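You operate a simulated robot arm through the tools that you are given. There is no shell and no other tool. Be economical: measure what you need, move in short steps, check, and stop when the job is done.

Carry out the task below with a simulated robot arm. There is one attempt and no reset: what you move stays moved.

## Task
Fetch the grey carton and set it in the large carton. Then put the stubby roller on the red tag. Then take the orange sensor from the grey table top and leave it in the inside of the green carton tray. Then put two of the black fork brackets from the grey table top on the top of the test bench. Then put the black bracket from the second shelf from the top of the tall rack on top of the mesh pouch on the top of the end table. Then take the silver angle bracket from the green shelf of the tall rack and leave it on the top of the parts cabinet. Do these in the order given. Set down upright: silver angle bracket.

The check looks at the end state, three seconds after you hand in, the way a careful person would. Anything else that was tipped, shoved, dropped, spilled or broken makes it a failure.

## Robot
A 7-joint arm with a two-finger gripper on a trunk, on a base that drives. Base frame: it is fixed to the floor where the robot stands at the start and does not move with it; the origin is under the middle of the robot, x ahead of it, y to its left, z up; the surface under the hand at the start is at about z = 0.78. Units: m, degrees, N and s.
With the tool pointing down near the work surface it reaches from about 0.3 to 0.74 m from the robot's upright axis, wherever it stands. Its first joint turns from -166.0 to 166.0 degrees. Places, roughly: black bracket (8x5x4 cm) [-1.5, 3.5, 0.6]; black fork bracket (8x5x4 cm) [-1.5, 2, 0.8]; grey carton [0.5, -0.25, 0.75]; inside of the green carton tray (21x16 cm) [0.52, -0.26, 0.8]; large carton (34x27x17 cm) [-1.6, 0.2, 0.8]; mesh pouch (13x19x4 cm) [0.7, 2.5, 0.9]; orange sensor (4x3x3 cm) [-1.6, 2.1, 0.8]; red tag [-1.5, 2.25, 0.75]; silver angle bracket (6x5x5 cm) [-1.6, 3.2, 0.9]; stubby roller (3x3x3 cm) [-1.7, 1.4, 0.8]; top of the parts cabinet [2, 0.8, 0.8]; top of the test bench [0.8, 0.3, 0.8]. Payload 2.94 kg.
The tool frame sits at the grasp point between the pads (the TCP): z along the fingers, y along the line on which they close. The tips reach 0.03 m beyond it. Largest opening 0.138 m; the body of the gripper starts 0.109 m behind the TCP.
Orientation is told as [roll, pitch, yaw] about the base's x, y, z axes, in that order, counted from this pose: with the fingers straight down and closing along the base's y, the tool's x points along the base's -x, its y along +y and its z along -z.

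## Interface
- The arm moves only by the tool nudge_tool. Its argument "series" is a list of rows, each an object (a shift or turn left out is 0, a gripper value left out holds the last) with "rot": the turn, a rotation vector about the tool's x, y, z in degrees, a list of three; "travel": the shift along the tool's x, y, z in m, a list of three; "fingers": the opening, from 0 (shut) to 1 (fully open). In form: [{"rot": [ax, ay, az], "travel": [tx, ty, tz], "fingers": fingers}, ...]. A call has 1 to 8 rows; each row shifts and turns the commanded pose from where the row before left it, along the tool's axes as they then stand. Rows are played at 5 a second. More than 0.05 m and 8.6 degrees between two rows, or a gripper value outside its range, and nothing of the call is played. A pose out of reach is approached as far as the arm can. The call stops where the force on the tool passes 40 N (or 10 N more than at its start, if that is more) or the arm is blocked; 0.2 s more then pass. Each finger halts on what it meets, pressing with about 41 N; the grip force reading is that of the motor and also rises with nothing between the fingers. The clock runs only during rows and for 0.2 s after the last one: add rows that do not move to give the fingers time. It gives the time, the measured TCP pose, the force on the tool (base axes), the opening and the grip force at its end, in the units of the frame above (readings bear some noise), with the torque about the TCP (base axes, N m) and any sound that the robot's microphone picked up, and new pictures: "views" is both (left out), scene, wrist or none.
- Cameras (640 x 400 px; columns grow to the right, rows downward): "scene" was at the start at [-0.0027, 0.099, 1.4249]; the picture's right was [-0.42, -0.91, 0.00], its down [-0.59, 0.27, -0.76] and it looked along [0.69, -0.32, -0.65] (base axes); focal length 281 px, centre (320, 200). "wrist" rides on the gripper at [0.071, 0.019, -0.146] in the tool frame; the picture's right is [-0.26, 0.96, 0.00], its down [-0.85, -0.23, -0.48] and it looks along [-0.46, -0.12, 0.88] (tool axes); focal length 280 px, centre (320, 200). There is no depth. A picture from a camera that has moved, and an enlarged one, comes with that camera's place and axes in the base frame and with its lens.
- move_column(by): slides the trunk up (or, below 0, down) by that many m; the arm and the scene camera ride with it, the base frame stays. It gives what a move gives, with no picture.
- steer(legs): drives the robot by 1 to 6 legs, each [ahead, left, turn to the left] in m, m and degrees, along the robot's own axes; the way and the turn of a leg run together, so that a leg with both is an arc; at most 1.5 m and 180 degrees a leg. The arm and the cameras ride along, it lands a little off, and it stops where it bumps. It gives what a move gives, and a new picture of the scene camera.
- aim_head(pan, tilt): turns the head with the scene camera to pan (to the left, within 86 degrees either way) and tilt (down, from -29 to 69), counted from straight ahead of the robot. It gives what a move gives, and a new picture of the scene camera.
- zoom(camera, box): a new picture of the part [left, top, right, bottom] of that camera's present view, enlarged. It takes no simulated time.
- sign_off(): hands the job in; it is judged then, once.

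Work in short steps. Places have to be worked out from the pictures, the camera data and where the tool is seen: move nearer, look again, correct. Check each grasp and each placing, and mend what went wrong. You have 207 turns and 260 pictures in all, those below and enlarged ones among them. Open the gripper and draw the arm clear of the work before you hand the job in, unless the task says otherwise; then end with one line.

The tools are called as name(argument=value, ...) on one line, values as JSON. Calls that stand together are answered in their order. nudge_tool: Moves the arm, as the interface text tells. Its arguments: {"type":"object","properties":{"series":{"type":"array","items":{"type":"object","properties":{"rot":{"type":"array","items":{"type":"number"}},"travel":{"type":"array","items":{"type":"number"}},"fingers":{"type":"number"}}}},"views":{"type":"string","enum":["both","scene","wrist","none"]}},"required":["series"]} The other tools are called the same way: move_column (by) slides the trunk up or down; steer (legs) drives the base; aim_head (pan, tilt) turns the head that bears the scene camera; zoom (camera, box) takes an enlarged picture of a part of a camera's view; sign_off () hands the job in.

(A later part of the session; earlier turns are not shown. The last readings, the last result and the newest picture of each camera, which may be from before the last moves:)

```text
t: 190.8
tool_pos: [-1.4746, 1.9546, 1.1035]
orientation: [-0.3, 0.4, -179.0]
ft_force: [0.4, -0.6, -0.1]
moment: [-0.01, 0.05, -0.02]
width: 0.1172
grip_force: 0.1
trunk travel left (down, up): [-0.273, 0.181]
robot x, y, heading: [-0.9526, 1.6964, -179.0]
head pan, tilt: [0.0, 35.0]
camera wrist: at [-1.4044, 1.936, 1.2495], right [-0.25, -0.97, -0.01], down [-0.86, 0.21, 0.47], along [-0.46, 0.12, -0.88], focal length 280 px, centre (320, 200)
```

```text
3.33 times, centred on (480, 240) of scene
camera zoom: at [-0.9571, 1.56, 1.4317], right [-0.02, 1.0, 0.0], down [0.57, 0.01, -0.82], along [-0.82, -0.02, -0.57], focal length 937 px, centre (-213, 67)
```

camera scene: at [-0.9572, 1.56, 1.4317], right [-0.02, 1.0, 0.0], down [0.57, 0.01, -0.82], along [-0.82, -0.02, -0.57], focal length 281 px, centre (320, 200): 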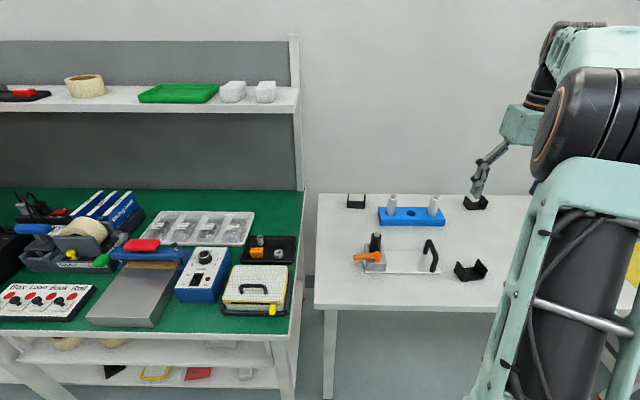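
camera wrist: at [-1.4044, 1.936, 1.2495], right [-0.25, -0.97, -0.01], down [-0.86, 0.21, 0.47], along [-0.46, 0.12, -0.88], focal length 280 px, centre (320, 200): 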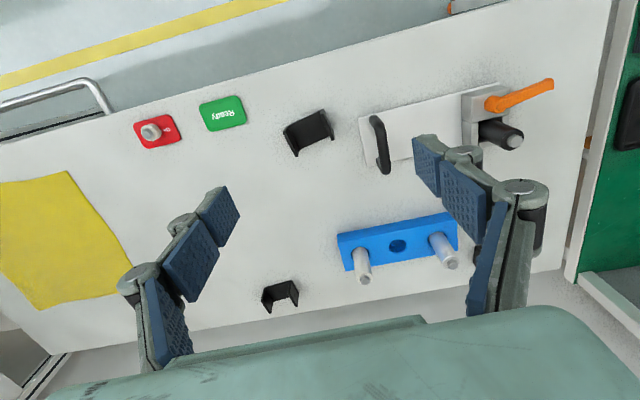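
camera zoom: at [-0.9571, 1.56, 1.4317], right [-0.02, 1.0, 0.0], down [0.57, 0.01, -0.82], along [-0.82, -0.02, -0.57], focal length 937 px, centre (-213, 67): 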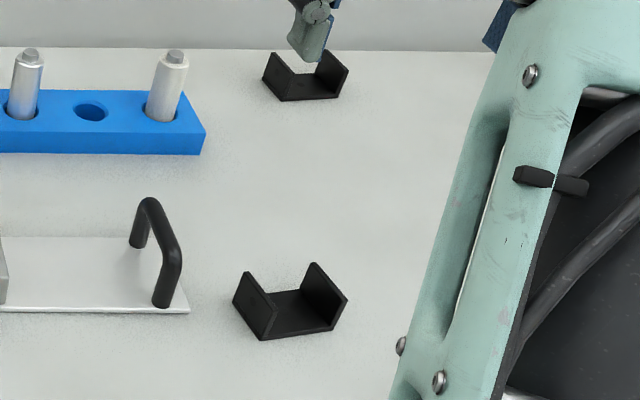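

Bracket A: centre (-1.515, 1.984), flange axis skewed ~8.5°. I align the gripper over it.

nudge_tool(series=[{"travel": [-0.02, -0.015, 0.04], "fingers": 0.75}, {"travel": [-0.02, -0.014, 0.04]}, {"rot": [0, 0, -8.4], "travel": [0, 0, 0.04]}, {"travel": [0, 0, 0.05]}, {"travel": [0, 0, 0.03]}, {}], views="wrist")

```text
t: 192.2
tool_pos: [-1.5131, 1.9871, 0.9039]
orientation: [-0.2, 0.4, -170.6]
ft_force: [0.2, -0.4, -0.5]
moment: [-0.03, 0.01, 0.02]
width: 0.1037
grip_force: 0.0
trunk travel left (down, up): [-0.273, 0.181]
robot x, y, heading: [-0.9519, 1.6953, -178.8]
head pan, tilt: [0.0, 35.0]
camera wrist: at [-1.4415, 1.9787, 1.0489], right [-0.1, -0.99, -0.01], down [-0.88, 0.09, 0.47], along [-0.47, 0.05, -0.88], focal length 280 px, centre (320, 200)
```

wrist: 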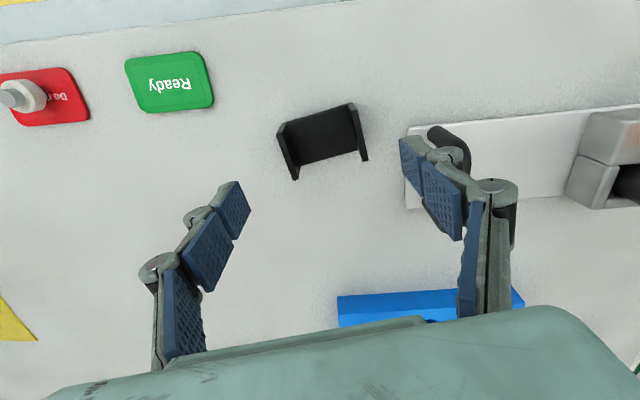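

Aligned. I descend to TCP z 0.816 and close on the flanges.

nudge_tool(series=[{"travel": [0.003, 0.002, 0.04], "fingers": 0.69}, {"travel": [0, 0, 0.035]}, {"travel": [0, 0, 0.012]}, {"fingers": 0.45}, {}, {}], views="wrist")

```text
t: 193.6
tool_pos: [-1.5105, 1.9821, 0.8174]
orientation: [-0.3, 0.3, -170.6]
ft_force: [-0.3, 0.8, 1.0]
moment: [0.09, 0.06, -0.03]
width: 0.069
grip_force: 40.8
trunk travel left (down, up): [-0.273, 0.181]
robot x, y, heading: [-0.9499, 1.6948, -178.8]
head pan, tilt: [0.0, 35.0]
camera wrist: at [-1.4378, 1.9742, 0.9639], right [-0.1, -0.99, -0.01], down [-0.88, 0.09, 0.47], along [-0.47, 0.05, -0.88], focal length 280 px, centre (320, 200)
```

wrist: 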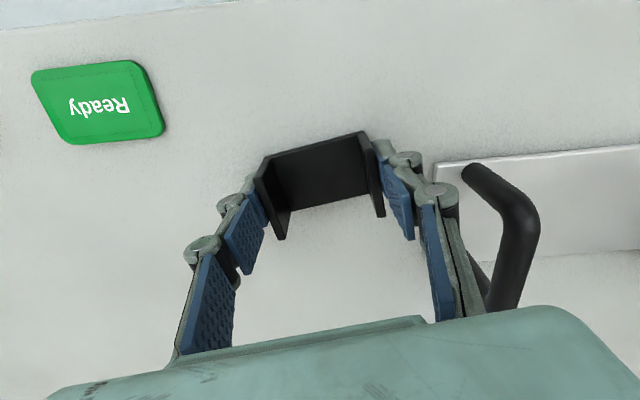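

Gripped at 6.9 cm. I lift, bring the hand in front of the robot, and check.

nudge_tool(series=[{"travel": [0, 0, -0.03]}, {"travel": [0, 0, -0.05]}, {"travel": [0, 0, -0.05]}, {"travel": [0, 0, -0.05]}, {"travel": [0, 0, -0.05]}, {"travel": [0, 0, -0.05]}], views="none")

nudge_tool(series=[{"travel": [0.005, 0.044, 0]}, {"travel": [0.005, 0.044, 0]}, {"travel": [0.005, 0.044, 0]}, {"travel": [0.005, 0.044, 0]}, {"travel": [0.005, 0.044, 0]}, {}], views="wrist")

```text
t: 195.0
tool_pos: [-1.5132, 1.9789, 1.095]
orientation: [-0.2, 0.5, -170.6]
ft_force: [0.2, 0.1, -1.2]
moment: [-0.02, -0.04, -0.01]
width: 0.0691
grip_force: 40.9
trunk travel left (down, up): [-0.273, 0.181]
robot x, y, heading: [-0.9513, 1.6966, -179.0]
head pan, tilt: [0.0, 35.0]
```

```text
t: 196.4
tool_pos: [-1.4545, 1.7669, 1.0952]
orientation: [-0.3, 0.4, -170.7]
ft_force: [-0.9, -0.3, -1.4]
moment: [-0.01, -0.03, -0.01]
width: 0.069
grip_force: 40.9
trunk travel left (down, up): [-0.273, 0.181]
robot x, y, heading: [-0.9525, 1.697, -179.0]
head pan, tilt: [0.0, 35.0]
camera wrist: at [-1.3809, 1.7589, 1.2417], right [-0.1, -0.99, -0.01], down [-0.88, 0.09, 0.47], along [-0.47, 0.05, -0.88], focal length 280 px, centre (320, 200)
```

wrist: 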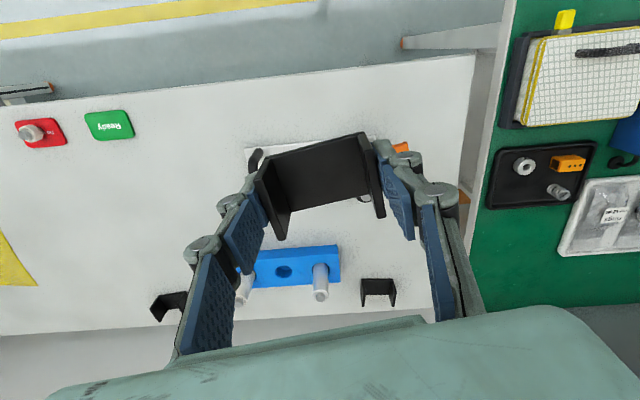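

Held well. I drive back to the bench, turning via the aisle side.

steer(legs=[[-0.5, 0, -1], [0, 1.45, 0], [0, 0, -180]])

```text
t: 219.2
tool_pos: [0.0805, 0.201, 1.0963]
orientation: [-0.3, 0.4, 13.9]
ft_force: [0.7, -0.7, -1.4]
moment: [0.0, 0.02, -0.01]
width: 0.0687
grip_force: 40.7
trunk travel left (down, up): [-0.273, 0.181]
robot x, y, heading: [-0.426, 0.2343, 5.7]
head pan, tilt: [0.0, 35.0]
camera scene: at [-0.4293, 0.3665, 1.4317], right [0.1, -1.0, 0.0], down [-0.57, -0.06, -0.82], along [0.82, 0.08, -0.57], focal length 281 px, centre (320, 200)
```

scene: 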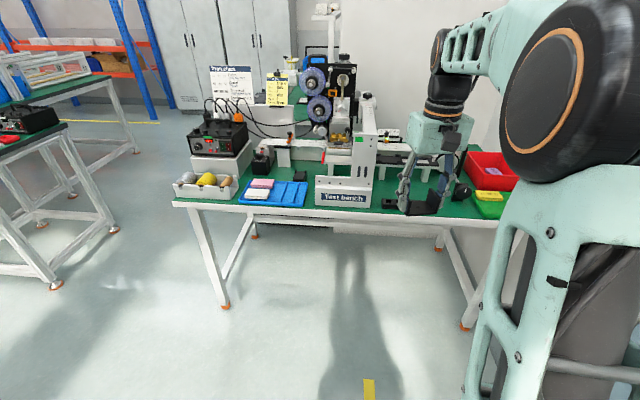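

I straighten and move to the bench, then look down.

steer(legs=[[0, 0, -5.7], [0.42, 0, 0]])

nudge_tool(series=[{"rot": [0, 0, 8]}], views="wrist")

```text
t: 222.3
tool_pos: [0.5018, 0.1526, 1.0965]
orientation: [-0.4, 0.3, 8.5]
ft_force: [0.5, -0.5, -1.2]
moment: [0.04, 0.0, 0.06]
width: 0.0691
grip_force: 40.9
trunk travel left (down, up): [-0.273, 0.181]
robot x, y, heading: [0.0007, 0.2294, 0.4]
head pan, tilt: [0.0, 35.0]
camera scene: at [0.0096, 0.3662, 1.4317], right [0.0, -1.0, 0.0], down [-0.57, 0.0, -0.82], along [0.82, 0.0, -0.57], focal length 281 px, centre (320, 200)
```

scene: 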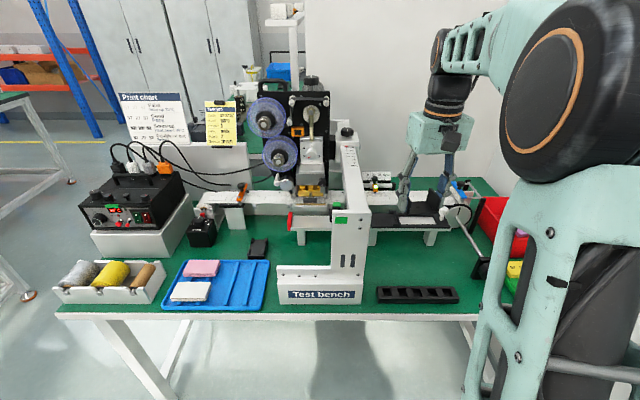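

```text
t: 222.7
tool_pos: [0.5017, 0.1513, 1.0958]
orientation: [-0.3, 0.5, 0.4]
ft_force: [0.0, 0.5, -1.6]
moment: [0.04, 0.01, 0.0]
width: 0.069
grip_force: 41.2
trunk travel left (down, up): [-0.273, 0.181]
robot x, y, heading: [0.0059, 0.2298, 0.3]
head pan, tilt: [0.0, 35.0]
camera wrist: at [0.4313, 0.172, 1.2415], right [0.25, 0.97, -0.01], down [0.85, -0.22, 0.47], along [0.45, -0.13, -0.88], focal length 280 px, centre (320, 200)
```

wrist: 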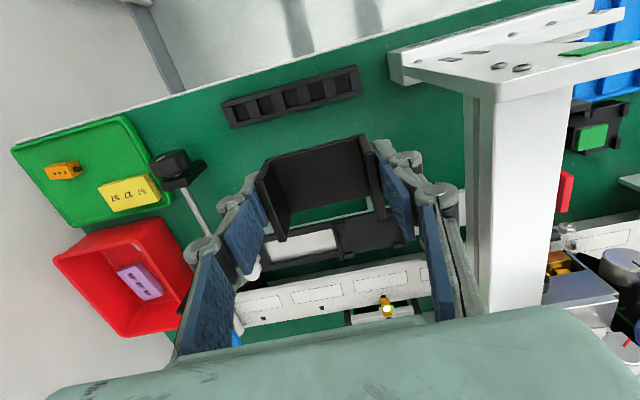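

Free spot between the black strip and conveyor: x 0.52–0.68, y 0–0.2. I go above (0.60, 0.135) and lower part way.

nudge_tool(series=[{"travel": [-0.049, -0.008, 0]}, {"travel": [-0.049, -0.008, 0]}, {"travel": [0, 0, 0.05]}, {"travel": [0, 0, 0.05]}, {"travel": [0, 0, 0.05]}, {"travel": [0, 0, 0.04]}, {}], views="both")

```text
t: 224.3
tool_pos: [0.5977, 0.1386, 0.908]
orientation: [-0.4, 0.4, 0.5]
ft_force: [-0.1, -0.4, -1.3]
moment: [-0.02, 0.03, -0.01]
width: 0.0688
grip_force: 40.7
trunk travel left (down, up): [-0.273, 0.181]
robot x, y, heading: [0.0002, 0.2325, 0.1]
head pan, tilt: [0.0, 35.0]
camera scene: at [0.0096, 0.3662, 1.4317], right [0.0, -1.0, 0.0], down [-0.57, 0.0, -0.82], along [0.82, 0.0, -0.57], focal length 281 px, centre (320, 200)
camera wrist: at [0.5278, 0.1588, 1.0535], right [0.25, 0.97, -0.01], down [0.85, -0.22, 0.47], along [0.45, -0.13, -0.88], focal length 280 px, centre (320, 200)
```

scene: 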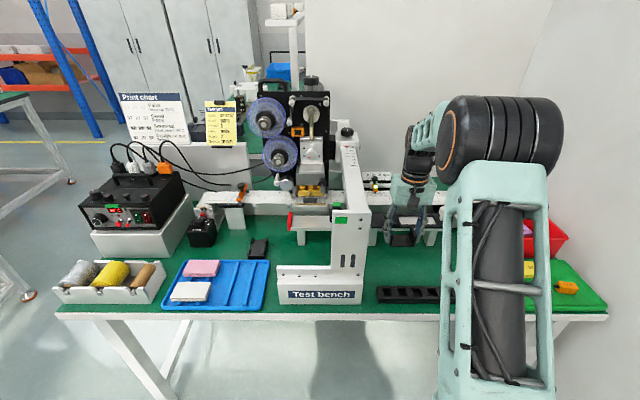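
wrist: 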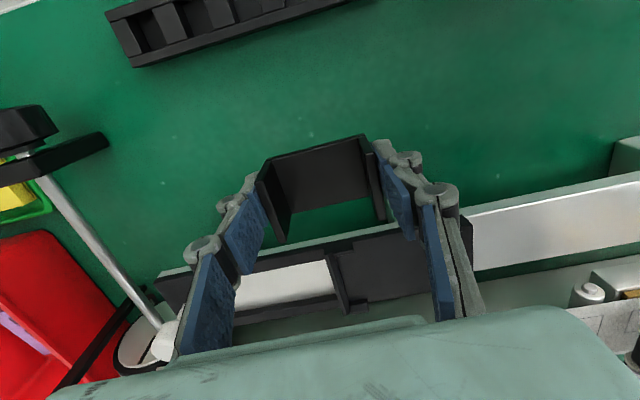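

Clear. I shift 1 cm toward the robot and lower to contact.

nudge_tool(series=[{"travel": [0.01, -0.002, 0.04]}, {"travel": [0, 0, 0.03]}, {"travel": [0, 0, 0.008]}, {"travel": [0, 0, 0.004]}, {"travel": [0, 0, 0.003]}, {"travel": [0, 0, 0.003]}, {}], views="wrist")

```text
t: 225.9
tool_pos: [0.5876, 0.1344, 0.8178]
orientation: [-0.3, 0.4, 0.5]
ft_force: [0.1, -0.6, -1.0]
moment: [0.02, 0.03, -0.03]
width: 0.0688
grip_force: 40.7
trunk travel left (down, up): [-0.273, 0.181]
robot x, y, heading: [0.0018, 0.2318, -0.0]
head pan, tilt: [0.0, 35.0]
camera wrist: at [0.5175, 0.1539, 0.9639], right [0.25, 0.97, -0.01], down [0.85, -0.22, 0.47], along [0.45, -0.13, -0.88], focal length 280 px, centre (320, 200)
```

wrist: 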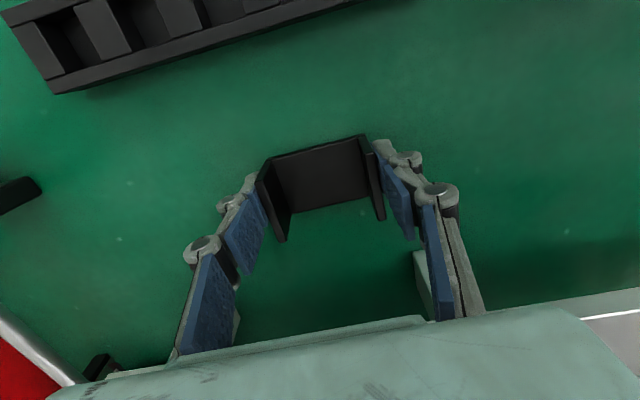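

nudge_tool(series=[{"travel": [0, 0, 0.003]}, {"travel": [0, 0, 0.003]}, {"travel": [0, 0, 0.003]}, {"travel": [0, 0, 0.003]}, {}], views="none")

```text
t: 226.8
tool_pos: [0.5891, 0.1342, 0.813]
orientation: [-0.4, -0.3, 0.4]
ft_force: [-2.9, 0.6, 16.8]
moment: [0.23, 0.32, 0.01]
width: 0.0692
grip_force: 41.1
trunk travel left (down, up): [-0.273, 0.181]
robot x, y, heading: [0.0021, 0.2343, 0.2]
head pan, tilt: [0.0, 35.0]
stopped in row 4: the force on the tool passed its limit at 42 N (the readings are from after the stop); the commanded pose is now the measured one
```

Contact at z 0.813. I open just enough and rise.

nudge_tool(series=[{"travel": [0, 0, -0.001]}, {"fingers": 0.65}, {}, {"travel": [0, 0, -0.03]}, {"travel": [0, 0, -0.05]}, {"travel": [0, 0, -0.05]}, {"travel": [0.0, 0, -0.05]}, {}], views="wrist")

```text
t: 228.7
tool_pos: [0.5879, 0.1317, 0.9918]
orientation: [-0.3, 0.1, 0.5]
ft_force: [-0.1, -0.2, 0.1]
moment: [-0.01, -0.03, -0.01]
width: 0.0896
grip_force: 0.2
trunk travel left (down, up): [-0.273, 0.181]
robot x, y, heading: [0.0003, 0.2328, 0.4]
head pan, tilt: [0.0, 35.0]
camera wrist: at [0.5173, 0.1523, 1.1372], right [0.25, 0.97, -0.01], down [0.85, -0.22, 0.48], along [0.46, -0.13, -0.88], focal length 280 px, centre (320, 200)
```

wrist: 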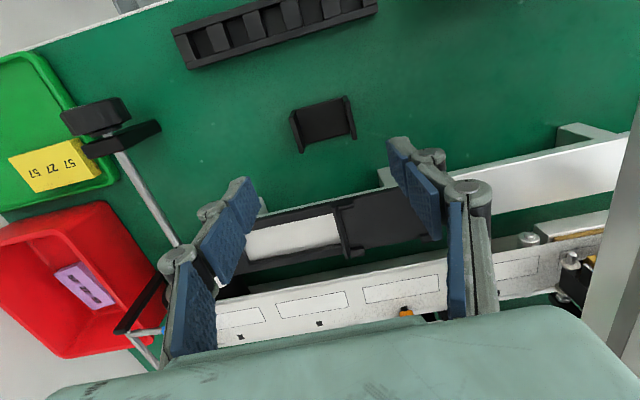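

Bracket 1 is on the bench. I return for bracket B at the back of the grey table (~(-1.86, 2.155)).

nudge_tool(series=[{"travel": [0.0, 0, -0.05]}, {"travel": [0.03, 0, -0.04], "fingers": 0.75}, {"travel": [0.05, 0, -0.0]}, {"travel": [0.02, 0, -0.0]}], views="none")

steer(legs=[[-0.43, 0, 0], [0, 0, 180], [0, -1.0, 0], [0, -0.85, 0], [0.4, 0, 0]])

```text
t: 229.7
tool_pos: [0.4911, 0.1341, 1.0804]
orientation: [-0.4, 0.1, 0.5]
ft_force: [0.5, -0.5, -0.2]
moment: [0.0, -0.02, 0.0]
width: 0.1034
grip_force: 0.0
trunk travel left (down, up): [-0.273, 0.181]
robot x, y, heading: [-0.0008, 0.2316, 0.2]
head pan, tilt: [0.0, 35.0]
```

```text
t: 257.8
tool_pos: [-1.4706, 2.0629, 1.08]
orientation: [-0.3, 0.0, -173.4]
ft_force: [-0.3, 0.2, -0.3]
moment: [-0.02, 0.03, 0.01]
width: 0.1033
grip_force: 0.1
trunk travel left (down, up): [-0.273, 0.181]
robot x, y, heading: [-0.9739, 2.0155, -173.5]
head pan, tilt: [0.0, 35.0]
camera scene: at [-0.9654, 1.8824, 1.4317], right [-0.11, 0.99, 0.0], down [0.57, 0.06, -0.82], along [-0.81, -0.09, -0.57], focal length 281 px, centre (320, 200)
```

scene: 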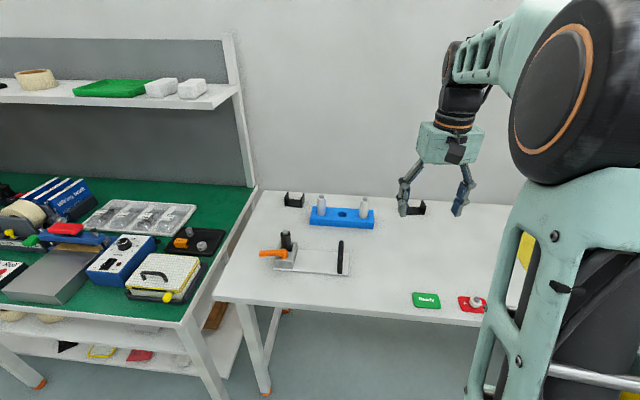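

I straighten and creep forward toward the table (open underneath).

steer(legs=[[0, 0, -6.5], [0.08, -0.02, 0]])

nudge_tool(series=[{"travel": [-0.04, 0, 0]}, {"travel": [-0.04, 0, 0]}, {}], views="wrist")

```text
t: 259.4
tool_pos: [-1.5408, 2.1367, 1.0801]
orientation: [-0.2, 0.0, -179.6]
ft_force: [-1.2, 0.1, -0.8]
moment: [0.02, 0.01, 0.01]
width: 0.1034
grip_force: 0.0
trunk travel left (down, up): [-0.273, 0.181]
robot x, y, heading: [-1.0507, 2.0384, -179.8]
head pan, tilt: [0.0, 35.0]
camera scene: at [-1.0591, 1.902, 1.4317], right [0.0, 1.0, 0.0], down [0.57, 0.0, -0.82], along [-0.82, 0.0, -0.57], focal length 281 px, centre (320, 200)
```

scene: 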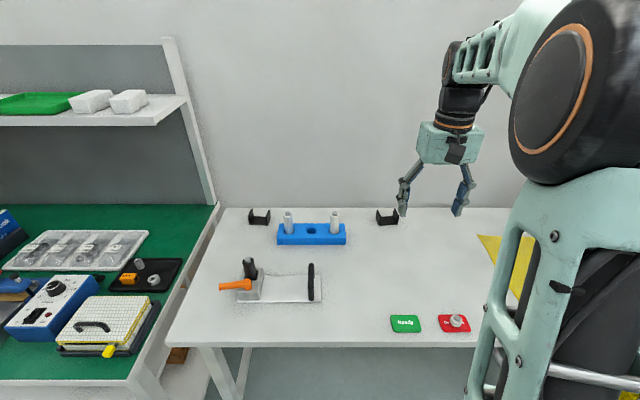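

```text
t: 260.2
tool_pos: [-1.6236, 2.1354, 1.0832]
orientation: [-0.3, 0.0, -179.7]
ft_force: [-0.3, 0.3, 0.9]
moment: [-0.02, -0.03, -0.01]
width: 0.1035
grip_force: 0.1
trunk travel left (down, up): [-0.273, 0.181]
robot x, y, heading: [-1.0519, 2.0369, -180.2]
head pan, tilt: [0.0, 35.0]
camera wrist: at [-1.5521, 2.1167, 1.227], right [-0.26, -0.97, -0.01], down [-0.85, 0.22, 0.48], along [-0.46, 0.13, -0.88], focal length 280 px, centre (320, 200)
```

wrist: 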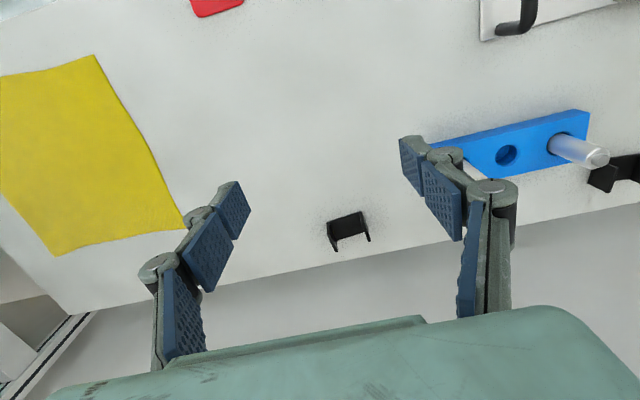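

Bracket B near (-1.84, 2.145), aligned with the gripper. I creep 9 cm closer.

steer(legs=[[0.09, 0, 0]])

nudge_tool(series=[{"travel": [-0.04, -0.005, 0.03]}, {"travel": [-0.03, -0.005, 0.04]}, {"travel": [0, 0, 0.05]}, {}], views="wrist")

```text
t: 261.3
tool_pos: [-1.7127, 2.1367, 1.0817]
orientation: [-0.2, 0.0, -179.6]
ft_force: [1.1, -0.5, 0.8]
moment: [0.0, -0.03, 0.02]
width: 0.1035
grip_force: 0.0
trunk travel left (down, up): [-0.273, 0.181]
robot x, y, heading: [-1.1388, 2.0378, 179.8]
head pan, tilt: [0.0, 35.0]
camera scene: at [-1.1477, 1.902, 1.4317], right [0.0, 1.0, 0.0], down [0.57, 0.0, -0.82], along [-0.82, 0.0, -0.57], focal length 281 px, centre (320, 200)
```

scene: 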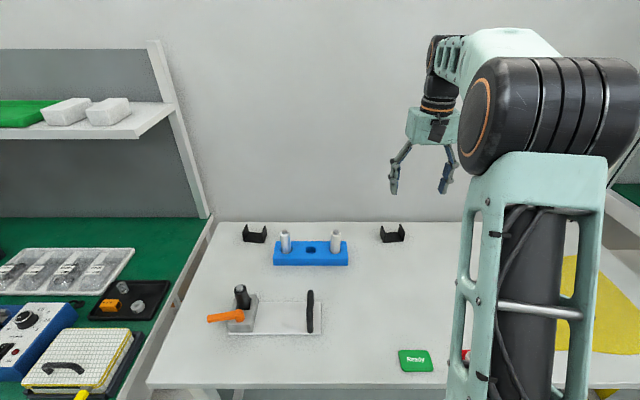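

```text
refused: row 1 steps farther than a row can; nothing moved
```

nudge_tool(series=[{"travel": [-0.035, -0.005, 0.03]}, {"travel": [-0.03, -0.003, 0.035]}, {"travel": [-0.01, 0, 0.045]}, {"travel": [-0.01, 0, 0.03]}, {}], views="wrist")

```text
t: 262.5
tool_pos: [-1.7974, 2.1452, 0.9386]
orientation: [-0.3, 0.1, -179.8]
ft_force: [-0.4, 0.2, -0.5]
moment: [-0.01, -0.01, 0.0]
width: 0.1035
grip_force: 0.1
trunk travel left (down, up): [-0.273, 0.181]
robot x, y, heading: [-1.1432, 2.0342, 179.9]
head pan, tilt: [0.0, 35.0]
camera wrist: at [-1.7259, 2.1253, 1.0836], right [-0.26, -0.97, -0.01], down [-0.85, 0.22, 0.48], along [-0.46, 0.13, -0.88], focal length 280 px, centre (320, 200)
```

wrist: 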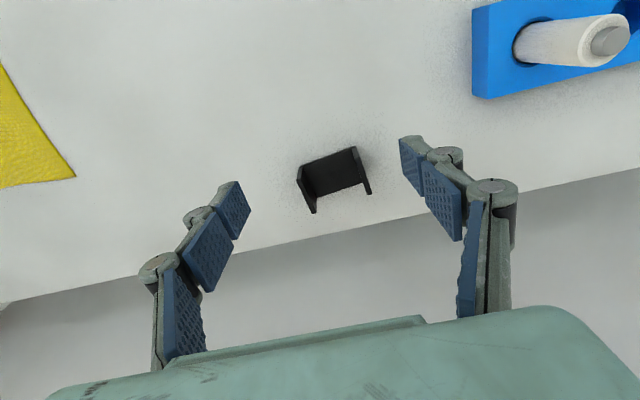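

Bracket B at (-1.850, 2.147), skewed 5°. I align and descend.

nudge_tool(series=[{"travel": [-0.027, -0.001, 0.03], "fingers": 0.7}, {"travel": [-0.026, 0, 0.03], "rot": [0, 0, -5.3]}, {"travel": [0, 0, 0.03]}, {}], views="wrist")

```text
t: 263.5
tool_pos: [-1.8519, 2.1427, 0.8484]
orientation: [-0.3, 0.0, -174.4]
ft_force: [0.5, 0.2, 0.8]
moment: [0.0, 0.02, -0.03]
width: 0.0966
grip_force: 0.0
trunk travel left (down, up): [-0.273, 0.181]
robot x, y, heading: [-1.1374, 2.0389, 180.3]
head pan, tilt: [0.0, 35.0]
camera wrist: at [-1.7794, 2.1303, 0.9929], right [-0.17, -0.99, -0.01], down [-0.87, 0.14, 0.48], along [-0.47, 0.08, -0.88], focal length 280 px, centre (320, 200)
```

wrist: 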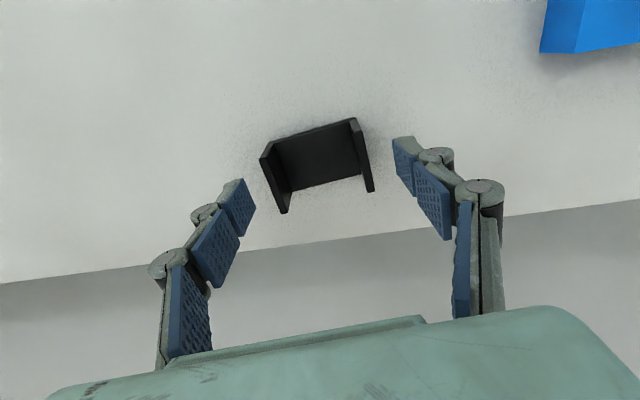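

nudge_tool(series=[{"travel": [0.001, -0.002, 0.02]}, {"travel": [0, 0, 0.013]}, {"fingers": 0.45}, {}, {}, {}], views="wrist")

```text
t: 264.9
tool_pos: [-1.8486, 2.1453, 0.8155]
orientation: [-0.2, 0.0, -174.4]
ft_force: [-0.9, -0.5, 0.2]
moment: [0.03, 0.04, -0.02]
width: 0.0691
grip_force: 40.9
trunk travel left (down, up): [-0.273, 0.181]
robot x, y, heading: [-1.1403, 2.0364, 180.1]
head pan, tilt: [0.0, 35.0]
camera wrist: at [-1.7765, 2.1333, 0.9615], right [-0.17, -0.99, -0.01], down [-0.87, 0.14, 0.48], along [-0.47, 0.08, -0.88], focal length 280 px, centre (320, 200)
```

wrist: 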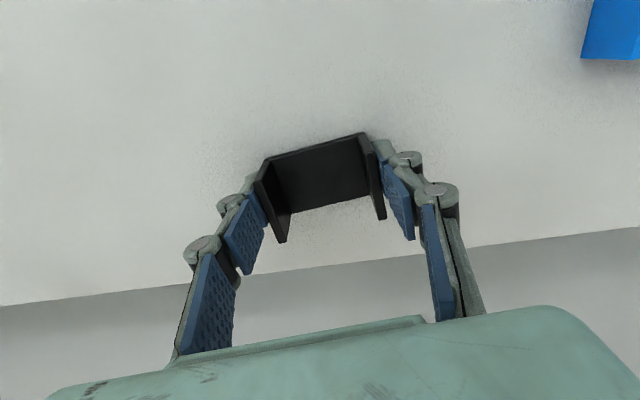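

Gripped. Lift, retract, and drive back to the bench.

nudge_tool(series=[{"travel": [0, 0, -0.03]}, {"travel": [0.02, 0, -0.045]}, {"travel": [0.02, 0, -0.045]}, {"travel": [0.02, 0, -0.045]}, {"travel": [0.04, 0, -0.03]}, {"travel": [0.04, 0, -0.03]}, {"travel": [0.04, 0.0, -0.03]}, {"travel": [0.03, 0.0, -0.02]}], views="none")

steer(legs=[[-0.69, 0, 0], [0, 1.0, 0], [0, 0.84, 0], [0, 0, -180]])

```text
t: 266.7
tool_pos: [-1.641, 2.1688, 1.0946]
orientation: [-0.3, 0.1, -174.4]
ft_force: [-1.1, 0.2, -1.3]
moment: [0.01, -0.02, -0.01]
width: 0.0692
grip_force: 41.4
trunk travel left (down, up): [-0.273, 0.181]
robot x, y, heading: [-1.1387, 2.0405, 180.0]
head pan, tilt: [0.0, 35.0]
```

```text
t: 294.2
tool_pos: [0.0908, 0.0404, 1.0928]
orientation: [-0.3, -0.1, 5.4]
ft_force: [-0.1, -0.2, -2.3]
moment: [0.0, -0.01, -0.01]
width: 0.0694
grip_force: 41.4
trunk travel left (down, up): [-0.273, 0.181]
robot x, y, heading: [-0.4132, 0.1774, -0.3]
head pan, tilt: [0.0, 35.0]
camera scene: at [-0.4002, 0.3068, 1.4317], right [0.0, -1.0, 0.0], down [-0.57, 0.0, -0.82], along [0.82, 0.0, -0.57], focal length 281 px, centre (320, 200)
```

scene: 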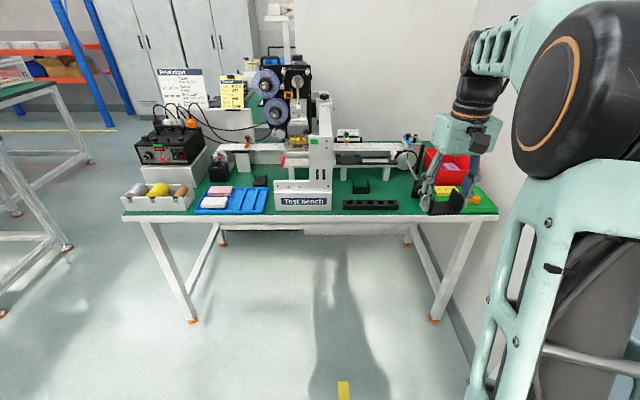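

steer(legs=[[0.41, 0, 0.3]])

nudge_tool(series=[{"rot": [0, 0, 5.2]}, {"travel": [-0.045, 0, 0]}, {"travel": [-0.04, 0, 0]}, {}], views="wrist")

```text
t: 296.8
tool_pos: [0.5026, 0.0469, 1.0942]
orientation: [-0.3, 0.1, 6.2]
ft_force: [-0.8, 0.6, -1.8]
moment: [0.02, 0.02, -0.03]
width: 0.0694
grip_force: 40.2
trunk travel left (down, up): [-0.273, 0.181]
robot x, y, heading: [-0.0044, 0.1735, 0.3]
head pan, tilt: [0.0, 35.0]
camera scene: at [0.0087, 0.3079, 1.4317], right [0.01, -1.0, 0.0], down [-0.57, 0.0, -0.82], along [0.82, 0.01, -0.57], focal length 281 px, centre (320, 200)
```

scene: 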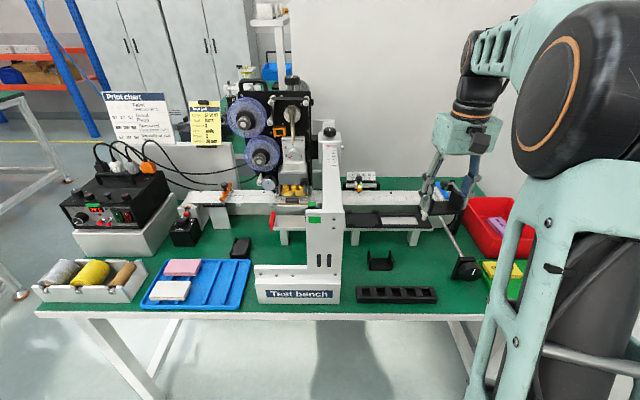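

```text
t: 297.8
tool_pos: [0.5905, 0.045, 1.092]
orientation: [-0.3, 0.1, 0.8]
ft_force: [0.0, -0.9, -1.0]
moment: [-0.01, 0.04, -0.01]
width: 0.069
grip_force: 41.1
trunk travel left (down, up): [-0.273, 0.181]
robot x, y, heading: [0.0008, 0.174, 0.4]
head pan, tilt: [0.0, 35.0]
camera wrist: at [0.5197, 0.0653, 1.237], right [0.25, 0.97, -0.01], down [0.85, -0.22, 0.48], along [0.46, -0.12, -0.88], focal length 280 px, centre (320, 200)
```

wrist: 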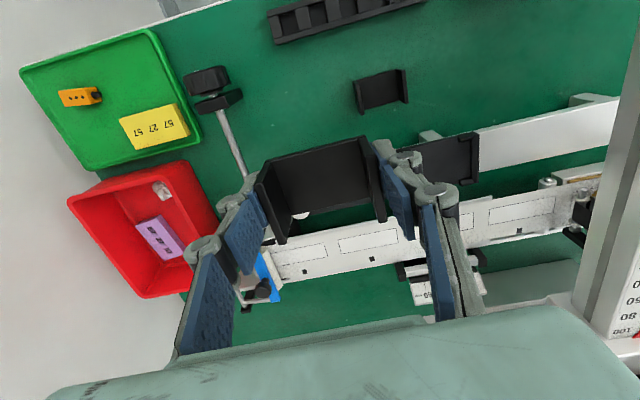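

Lever rod runs at y≈-0.083, bracket 1's edge at y≈0.094; I target y = 0.028 and descend.

nudge_tool(series=[{"travel": [0.003, -0.017, 0.0]}, {"travel": [0, 0, 0.05]}, {"travel": [0, 0, 0.05]}, {"travel": [0, 0, 0.05]}, {"travel": [0, 0, 0.04]}, {}], views="wrist")

```text
t: 299.2
tool_pos: [0.5891, 0.0294, 0.9033]
orientation: [-0.3, -0.1, 0.9]
ft_force: [-0.2, 0.0, -2.6]
moment: [0.05, 0.03, 0.01]
width: 0.0691
grip_force: 41.3
trunk travel left (down, up): [-0.273, 0.181]
robot x, y, heading: [-0.0038, 0.171, 0.5]
head pan, tilt: [0.0, 35.0]
camera wrist: at [0.5177, 0.0487, 1.0489], right [0.25, 0.97, -0.01], down [0.85, -0.21, 0.48], along [0.46, -0.12, -0.88], focal length 280 px, centre (320, 200)
```

wrist: 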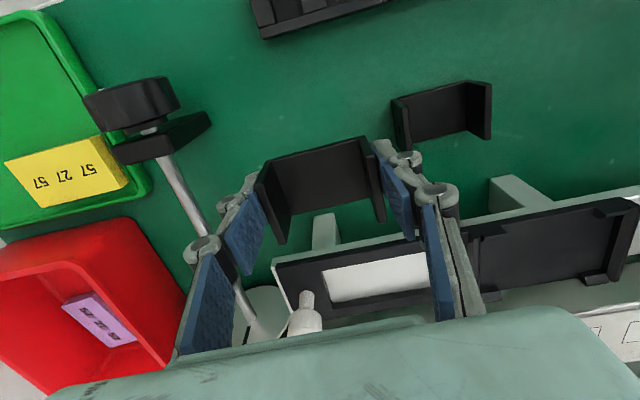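

nudge_tool(series=[{"travel": [0, 0, 0.04]}, {"travel": [0, 0, 0.025]}, {"travel": [0, 0, 0.01]}, {}], views="both")

```text
t: 300.2
tool_pos: [0.5874, 0.028, 0.8284]
orientation: [-0.3, 0.0, 0.9]
ft_force: [-0.8, -0.1, -1.1]
moment: [-0.01, 0.01, -0.01]
width: 0.069
grip_force: 40.6
trunk travel left (down, up): [-0.273, 0.181]
robot x, y, heading: [0.0037, 0.1692, 0.5]
head pan, tilt: [0.0, 35.0]
camera scene: at [0.0086, 0.3079, 1.4317], right [0.01, -1.0, 0.0], down [-0.57, 0.0, -0.82], along [0.82, 0.01, -0.57], focal length 281 px, centre (320, 200)
camera wrist: at [0.5161, 0.0472, 0.9736], right [0.25, 0.97, -0.01], down [0.85, -0.21, 0.48], along [0.46, -0.12, -0.88], focal length 280 px, centre (320, 200)
```

scene: 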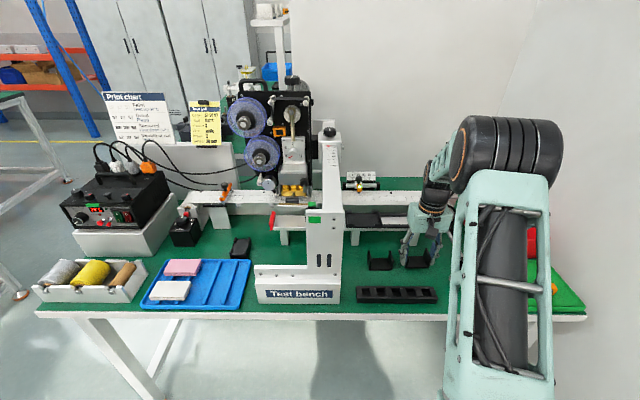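
wrist: 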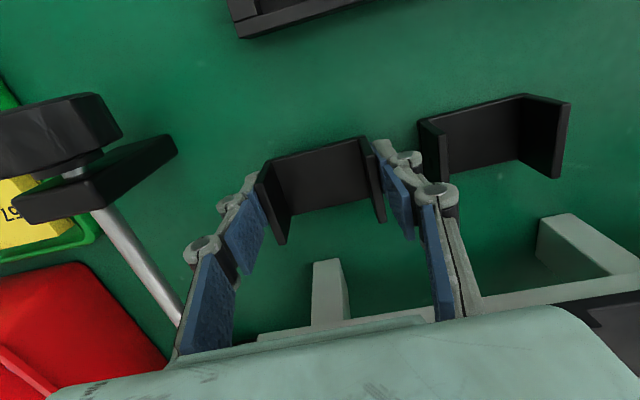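

nudge_tool(series=[{"travel": [0, -0.002, 0.006]}, {"travel": [0, 0, 0.004]}, {"travel": [0, 0, 0.003]}, {"travel": [0, 0, 0.003]}, {"travel": [0, 0, 0.003]}, {}], views="none")

```text
t: 301.6
tool_pos: [0.5848, 0.0263, 0.815]
orientation: [-0.5, -0.7, 0.9]
ft_force: [2.3, 1.0, 33.1]
moment: [0.06, -0.14, 0.01]
width: 0.0692
grip_force: 40.7
trunk travel left (down, up): [-0.273, 0.181]
robot x, y, heading: [0.0017, 0.1732, 0.5]
head pan, tilt: [0.0, 35.0]
```

Contact; I release with a small opening and rise.

nudge_tool(series=[{"travel": [0, 0, -0.002]}, {"fingers": 0.6}, {}, {"travel": [0, 0, -0.03]}, {"travel": [0, 0, -0.05]}, {"travel": [0, 0, -0.05]}, {"travel": [0.0, 0, -0.05]}, {}], views="wrist")

```text
t: 303.4
tool_pos: [0.5829, 0.0289, 0.9899]
orientation: [-0.3, 0.1, 0.9]
ft_force: [0.9, -0.1, 0.3]
moment: [0.02, 0.03, -0.01]
width: 0.0827
grip_force: 0.0
trunk travel left (down, up): [-0.273, 0.181]
robot x, y, heading: [0.0029, 0.1747, 0.4]
head pan, tilt: [0.0, 35.0]
camera wrist: at [0.5123, 0.0483, 1.1353], right [0.25, 0.97, -0.01], down [0.85, -0.21, 0.48], along [0.46, -0.12, -0.88], focal length 280 px, centre (320, 200)
```

wrist: 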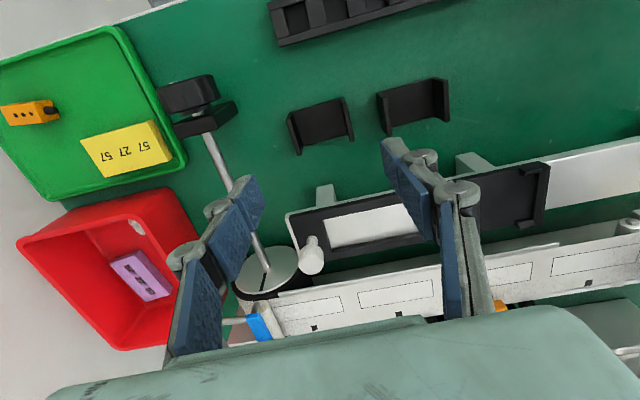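

Both brackets stand on the bench. Next I look at the tall rack: raise, back off, turn and drive to y ≈ 3.3.

nudge_tool(series=[{"travel": [0.0, 0, -0.05]}, {"travel": [0.03, 0, -0.04]}, {"travel": [0.05, 0, -0.0]}, {"travel": [0.02, 0, -0.0]}], views="none")

steer(legs=[[-0.45, 0, 0], [0, 0, 180], [0, -1.5, 0], [0, -1.5, 0]])

aim_head(pan=10, tilt=25)

```text
t: 304.4
tool_pos: [0.4824, 0.0263, 1.0793]
orientation: [-0.3, 0.0, 0.8]
ft_force: [0.2, 0.2, -0.3]
moment: [0.01, 0.01, -0.03]
width: 0.0829
grip_force: 0.1
trunk travel left (down, up): [-0.273, 0.181]
robot x, y, heading: [0.0015, 0.1715, 0.6]
head pan, tilt: [0.0, 35.0]
```

```text
t: 340.7
tool_pos: [-0.8782, 3.391, 1.0791]
orientation: [-0.2, 0.0, -180.0]
ft_force: [0.6, 0.5, 0.9]
moment: [-0.01, 0.01, -0.01]
width: 0.0828
grip_force: 0.2
trunk travel left (down, up): [-0.273, 0.181]
robot x, y, heading: [-0.3961, 3.2396, 179.6]
head pan, tilt: [0.0, 35.0]
camera scene: at [-0.4067, 3.1012, 1.4317], right [0.01, 1.0, 0.0], down [0.57, 0.0, -0.82], along [-0.82, 0.0, -0.57], focal length 281 px, centre (320, 200)
```

scene: 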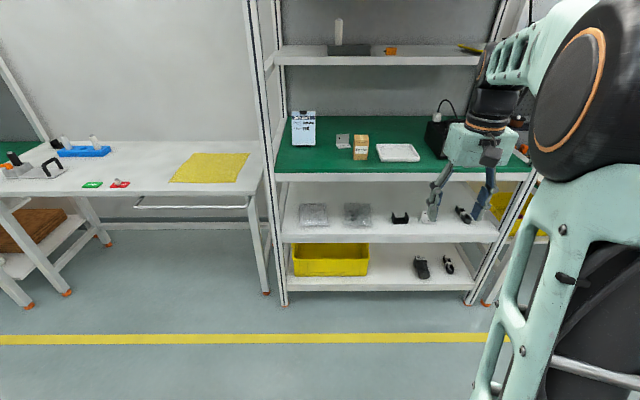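

```text
t: 341.4
tool_pos: [-0.8775, 3.3902, 1.0807]
orientation: [-0.4, -0.1, -179.9]
ft_force: [-0.2, 0.5, 1.1]
moment: [-0.01, 0.02, 0.02]
width: 0.0828
grip_force: 0.1
trunk travel left (down, up): [-0.273, 0.181]
robot x, y, heading: [-0.4011, 3.2375, 179.9]
head pan, tilt: [10.0, 25.0]
camera scene: at [-0.4095, 3.0853, 1.4474], right [-0.17, 0.99, 0.0], down [0.42, 0.07, -0.91], along [-0.89, -0.15, -0.42], focal length 281 px, centre (320, 200)
```

scene: 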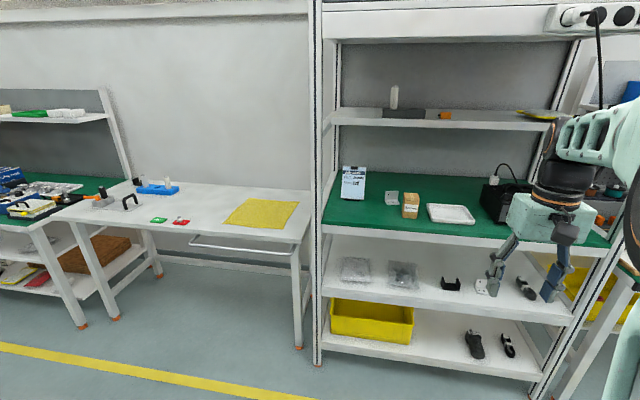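

I enlarge the rack to find which black bracket is meant.

zoom(camera="scene", box=[310, 60, 580, 230])

zoom(camera="scene", box=[320, 230, 560, 390])

aim_head(pan=-10, tilt=5)

```text
2.35 times, centred on (445, 145) of scene
camera zoom: at [-0.4095, 3.0853, 1.4474], right [-0.17, 0.99, 0.0], down [0.42, 0.07, -0.91], along [-0.89, -0.15, -0.42], focal length 661 px, centre (26, 329)
```

zoom: 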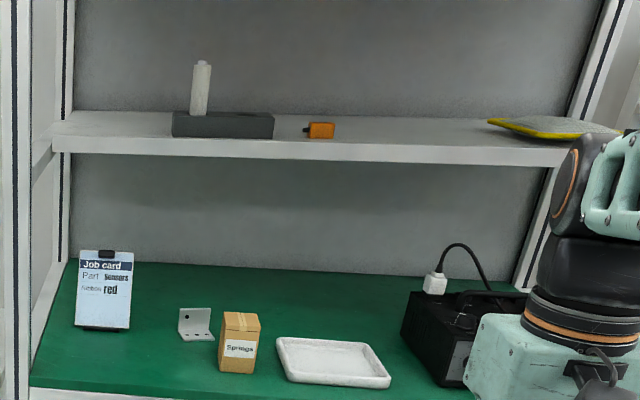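

```text
2.50 times, centred on (440, 310) of scene
camera zoom: at [-0.4095, 3.0853, 1.4474], right [-0.17, 0.99, 0.0], down [0.42, 0.07, -0.91], along [-0.89, -0.15, -0.42], focal length 702 px, centre (20, -75)
```

zoom: 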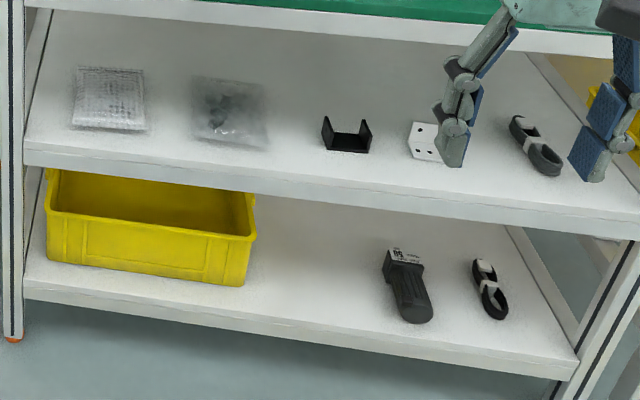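

```text
t: 342.2
tool_pos: [-0.8783, 3.3907, 1.0796]
orientation: [-0.4, 0.0, -179.9]
ft_force: [-0.1, -0.8, 1.0]
moment: [0.02, -0.02, -0.01]
width: 0.0827
grip_force: 0.1
trunk travel left (down, up): [-0.273, 0.181]
robot x, y, heading: [-0.4013, 3.238, 179.6]
head pan, tilt: [-10.0, 5.0]
camera scene: at [-0.4091, 3.1171, 1.4799], right [0.18, 0.98, 0.0], down [0.09, -0.02, -1.0], along [-0.98, 0.18, -0.09], focal length 281 px, centre (320, 200)
```

scene: 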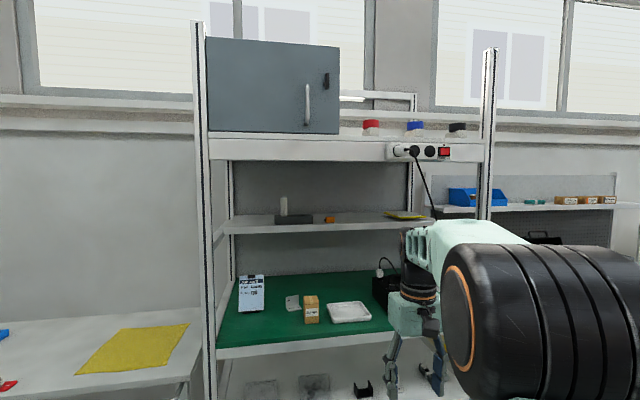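

The only black bracket is on the white shelf under the green one, at about (-1.44, 3.49, 0.58), matching the listed place. It needs a slanted reach under the green shelf. I lower the trunk, tilt the tool 50° forward, and move closer.

move_column(by=-0.25)

nudge_tool(series=[{"rot": [0, -8.4, 0]}, {"rot": [0, -8.4, 0]}, {"rot": [0, -8.4, 0]}, {"rot": [0, -8.4, 0]}, {"rot": [0, -8.4, 0]}, {"rot": [0, -8.0, 0]}, {}], views="none")

aim_head(pan=5, tilt=35)

nudge_tool(series=[{}], views="wrist")

```text
t: 344.8
tool_pos: [-0.8782, 3.3907, 0.8293]
orientation: [-0.3, 0.0, -180.0]
ft_force: [-1.0, -0.3, 0.8]
moment: [0.0, 0.0, 0.0]
width: 0.0826
grip_force: 0.1
trunk travel left (down, up): [-0.023, 0.431]
robot x, y, heading: [-0.3992, 3.2362, 179.7]
head pan, tilt: [-10.0, 5.0]
```

```text
t: 346.4
tool_pos: [-0.8779, 3.3909, 0.8302]
orientation: [-0.6, -50.0, -179.5]
ft_force: [0.1, -0.3, 0.4]
moment: [0.01, -0.02, -0.02]
width: 0.0827
grip_force: 0.0
trunk travel left (down, up): [-0.023, 0.431]
robot x, y, heading: [-0.4008, 3.2388, 179.6]
head pan, tilt: [-10.0, 5.0]
```

```text
t: 347.4
tool_pos: [-0.8784, 3.3903, 0.8294]
orientation: [-0.5, -49.9, -179.4]
ft_force: [-0.5, -0.2, 0.9]
moment: [0.0, 0.0, 0.03]
width: 0.0826
grip_force: 0.1
trunk travel left (down, up): [-0.023, 0.431]
robot x, y, heading: [-0.399, 3.2364, 179.9]
head pan, tilt: [5.0, 35.0]
camera scene: at [-0.4037, 3.1269, 1.2414], right [0.29, 0.96, 0.0], down [-0.04, 0.01, -1.0], along [-0.96, 0.29, 0.04], focal length 281 px, centre (320, 200)
```

scene: 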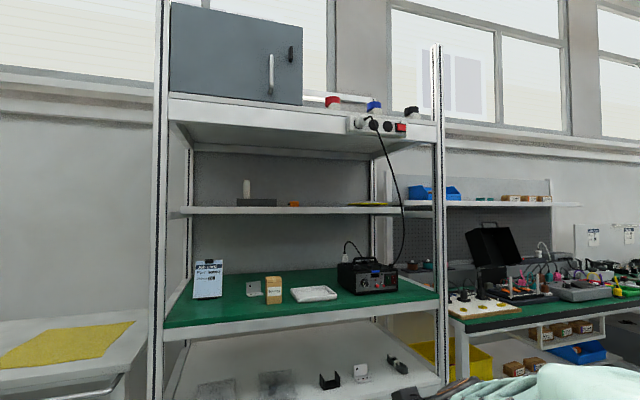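

```text
t: 347.8
tool_pos: [-0.8772, 3.3893, 0.8297]
orientation: [-0.4, -50.0, -179.4]
ft_force: [0.1, 0.8, -0.2]
moment: [0.03, 0.0, 0.02]
width: 0.0826
grip_force: 0.1
trunk travel left (down, up): [-0.023, 0.431]
robot x, y, heading: [-0.4014, 3.2353, 179.6]
head pan, tilt: [5.0, 35.0]
camera wrist: at [-0.7205, 3.3715, 0.8682], right [-0.17, -0.97, 0.19], down [-0.18, 0.22, 0.96], along [-0.97, 0.12, -0.21], focal length 280 px, centre (320, 200)
```

wrist: 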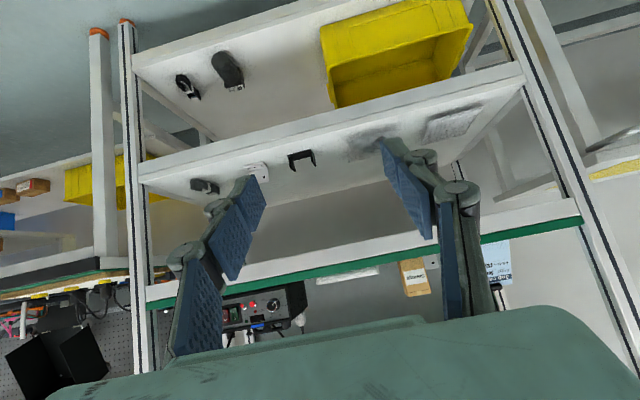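

Bracket base at about (-1.463, 3.492, 0.561); the gap under the green shelf is 0.56–0.845. I drive closer and aligned in y.

steer(legs=[[0, -0.1, 0], [0.38, 0, 0]])

nudge_tool(series=[{}], views="wrist")

```text
t: 351.2
tool_pos: [-1.2439, 3.484, 0.8288]
orientation: [-0.6, -50.0, -179.0]
ft_force: [0.0, 0.2, 0.0]
moment: [-0.02, -0.01, 0.02]
width: 0.0826
grip_force: 0.1
trunk travel left (down, up): [-0.023, 0.431]
robot x, y, heading: [-0.7649, 3.3351, -179.8]
head pan, tilt: [5.0, 35.0]
camera scene: at [-0.7675, 3.2239, 1.2428], right [0.27, 0.96, 0.0], down [-0.05, 0.01, -1.0], along [-0.96, 0.27, 0.06], focal length 281 px, centre (320, 200)
```

scene: 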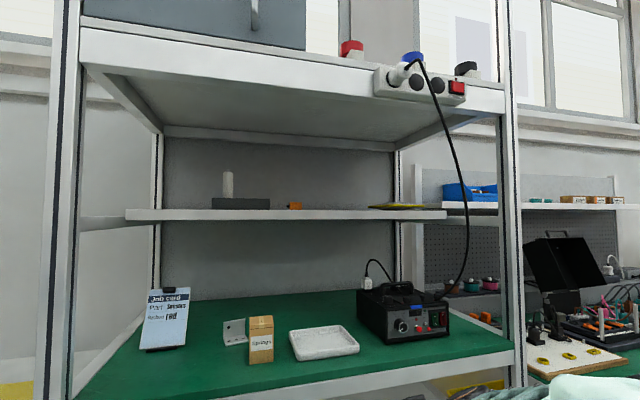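

```text
t: 351.6
tool_pos: [-1.244, 3.4848, 0.8271]
orientation: [-0.5, -49.7, -179.1]
ft_force: [-0.6, 0.1, 0.1]
moment: [-0.04, -0.02, 0.02]
width: 0.0829
grip_force: 0.0
trunk travel left (down, up): [-0.023, 0.431]
robot x, y, heading: [-0.7619, 3.3341, -179.7]
head pan, tilt: [5.0, 35.0]
camera wrist: at [-1.087, 3.467, 0.8668], right [-0.16, -0.97, 0.19], down [-0.19, 0.22, 0.96], along [-0.97, 0.11, -0.22], focal length 280 px, centre (320, 200)
```

wrist: 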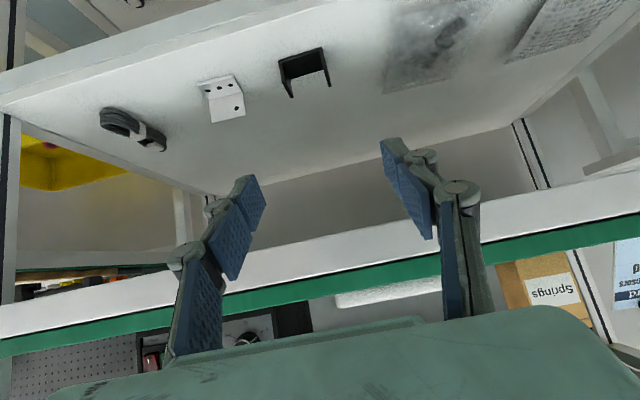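

Bracket at (-1.46, 3.493), aligned with y. I slide in along the tool axis and check before the last bit.

nudge_tool(series=[{"travel": [0.008, -0.003, 0.049]}, {"travel": [0.008, -0.003, 0.049]}, {"travel": [0.008, -0.002, 0.049]}, {"travel": [0.008, 0, 0.049]}, {}], views="wrist")

```text
t: 352.8
tool_pos: [-1.3769, 3.494, 0.6778]
orientation: [-0.5, -50.1, -178.9]
ft_force: [0.0, -0.1, 0.1]
moment: [0.02, -0.04, 0.02]
width: 0.083
grip_force: 0.0
trunk travel left (down, up): [-0.023, 0.431]
robot x, y, heading: [-0.7643, 3.3396, -180.1]
head pan, tilt: [5.0, 35.0]
camera wrist: at [-1.2192, 3.477, 0.7171], right [-0.16, -0.97, 0.19], down [-0.18, 0.22, 0.96], along [-0.97, 0.11, -0.21], focal length 280 px, centre (320, 200)
```

wrist: 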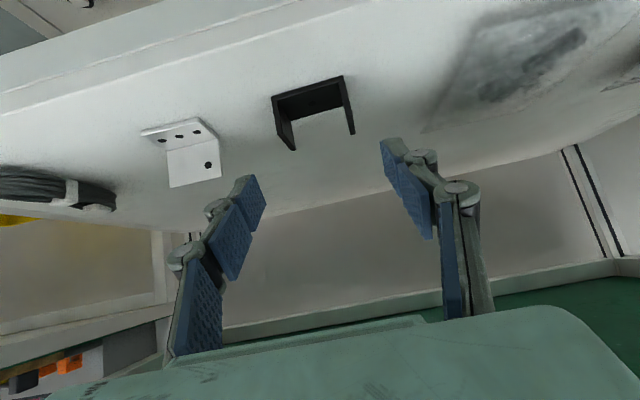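

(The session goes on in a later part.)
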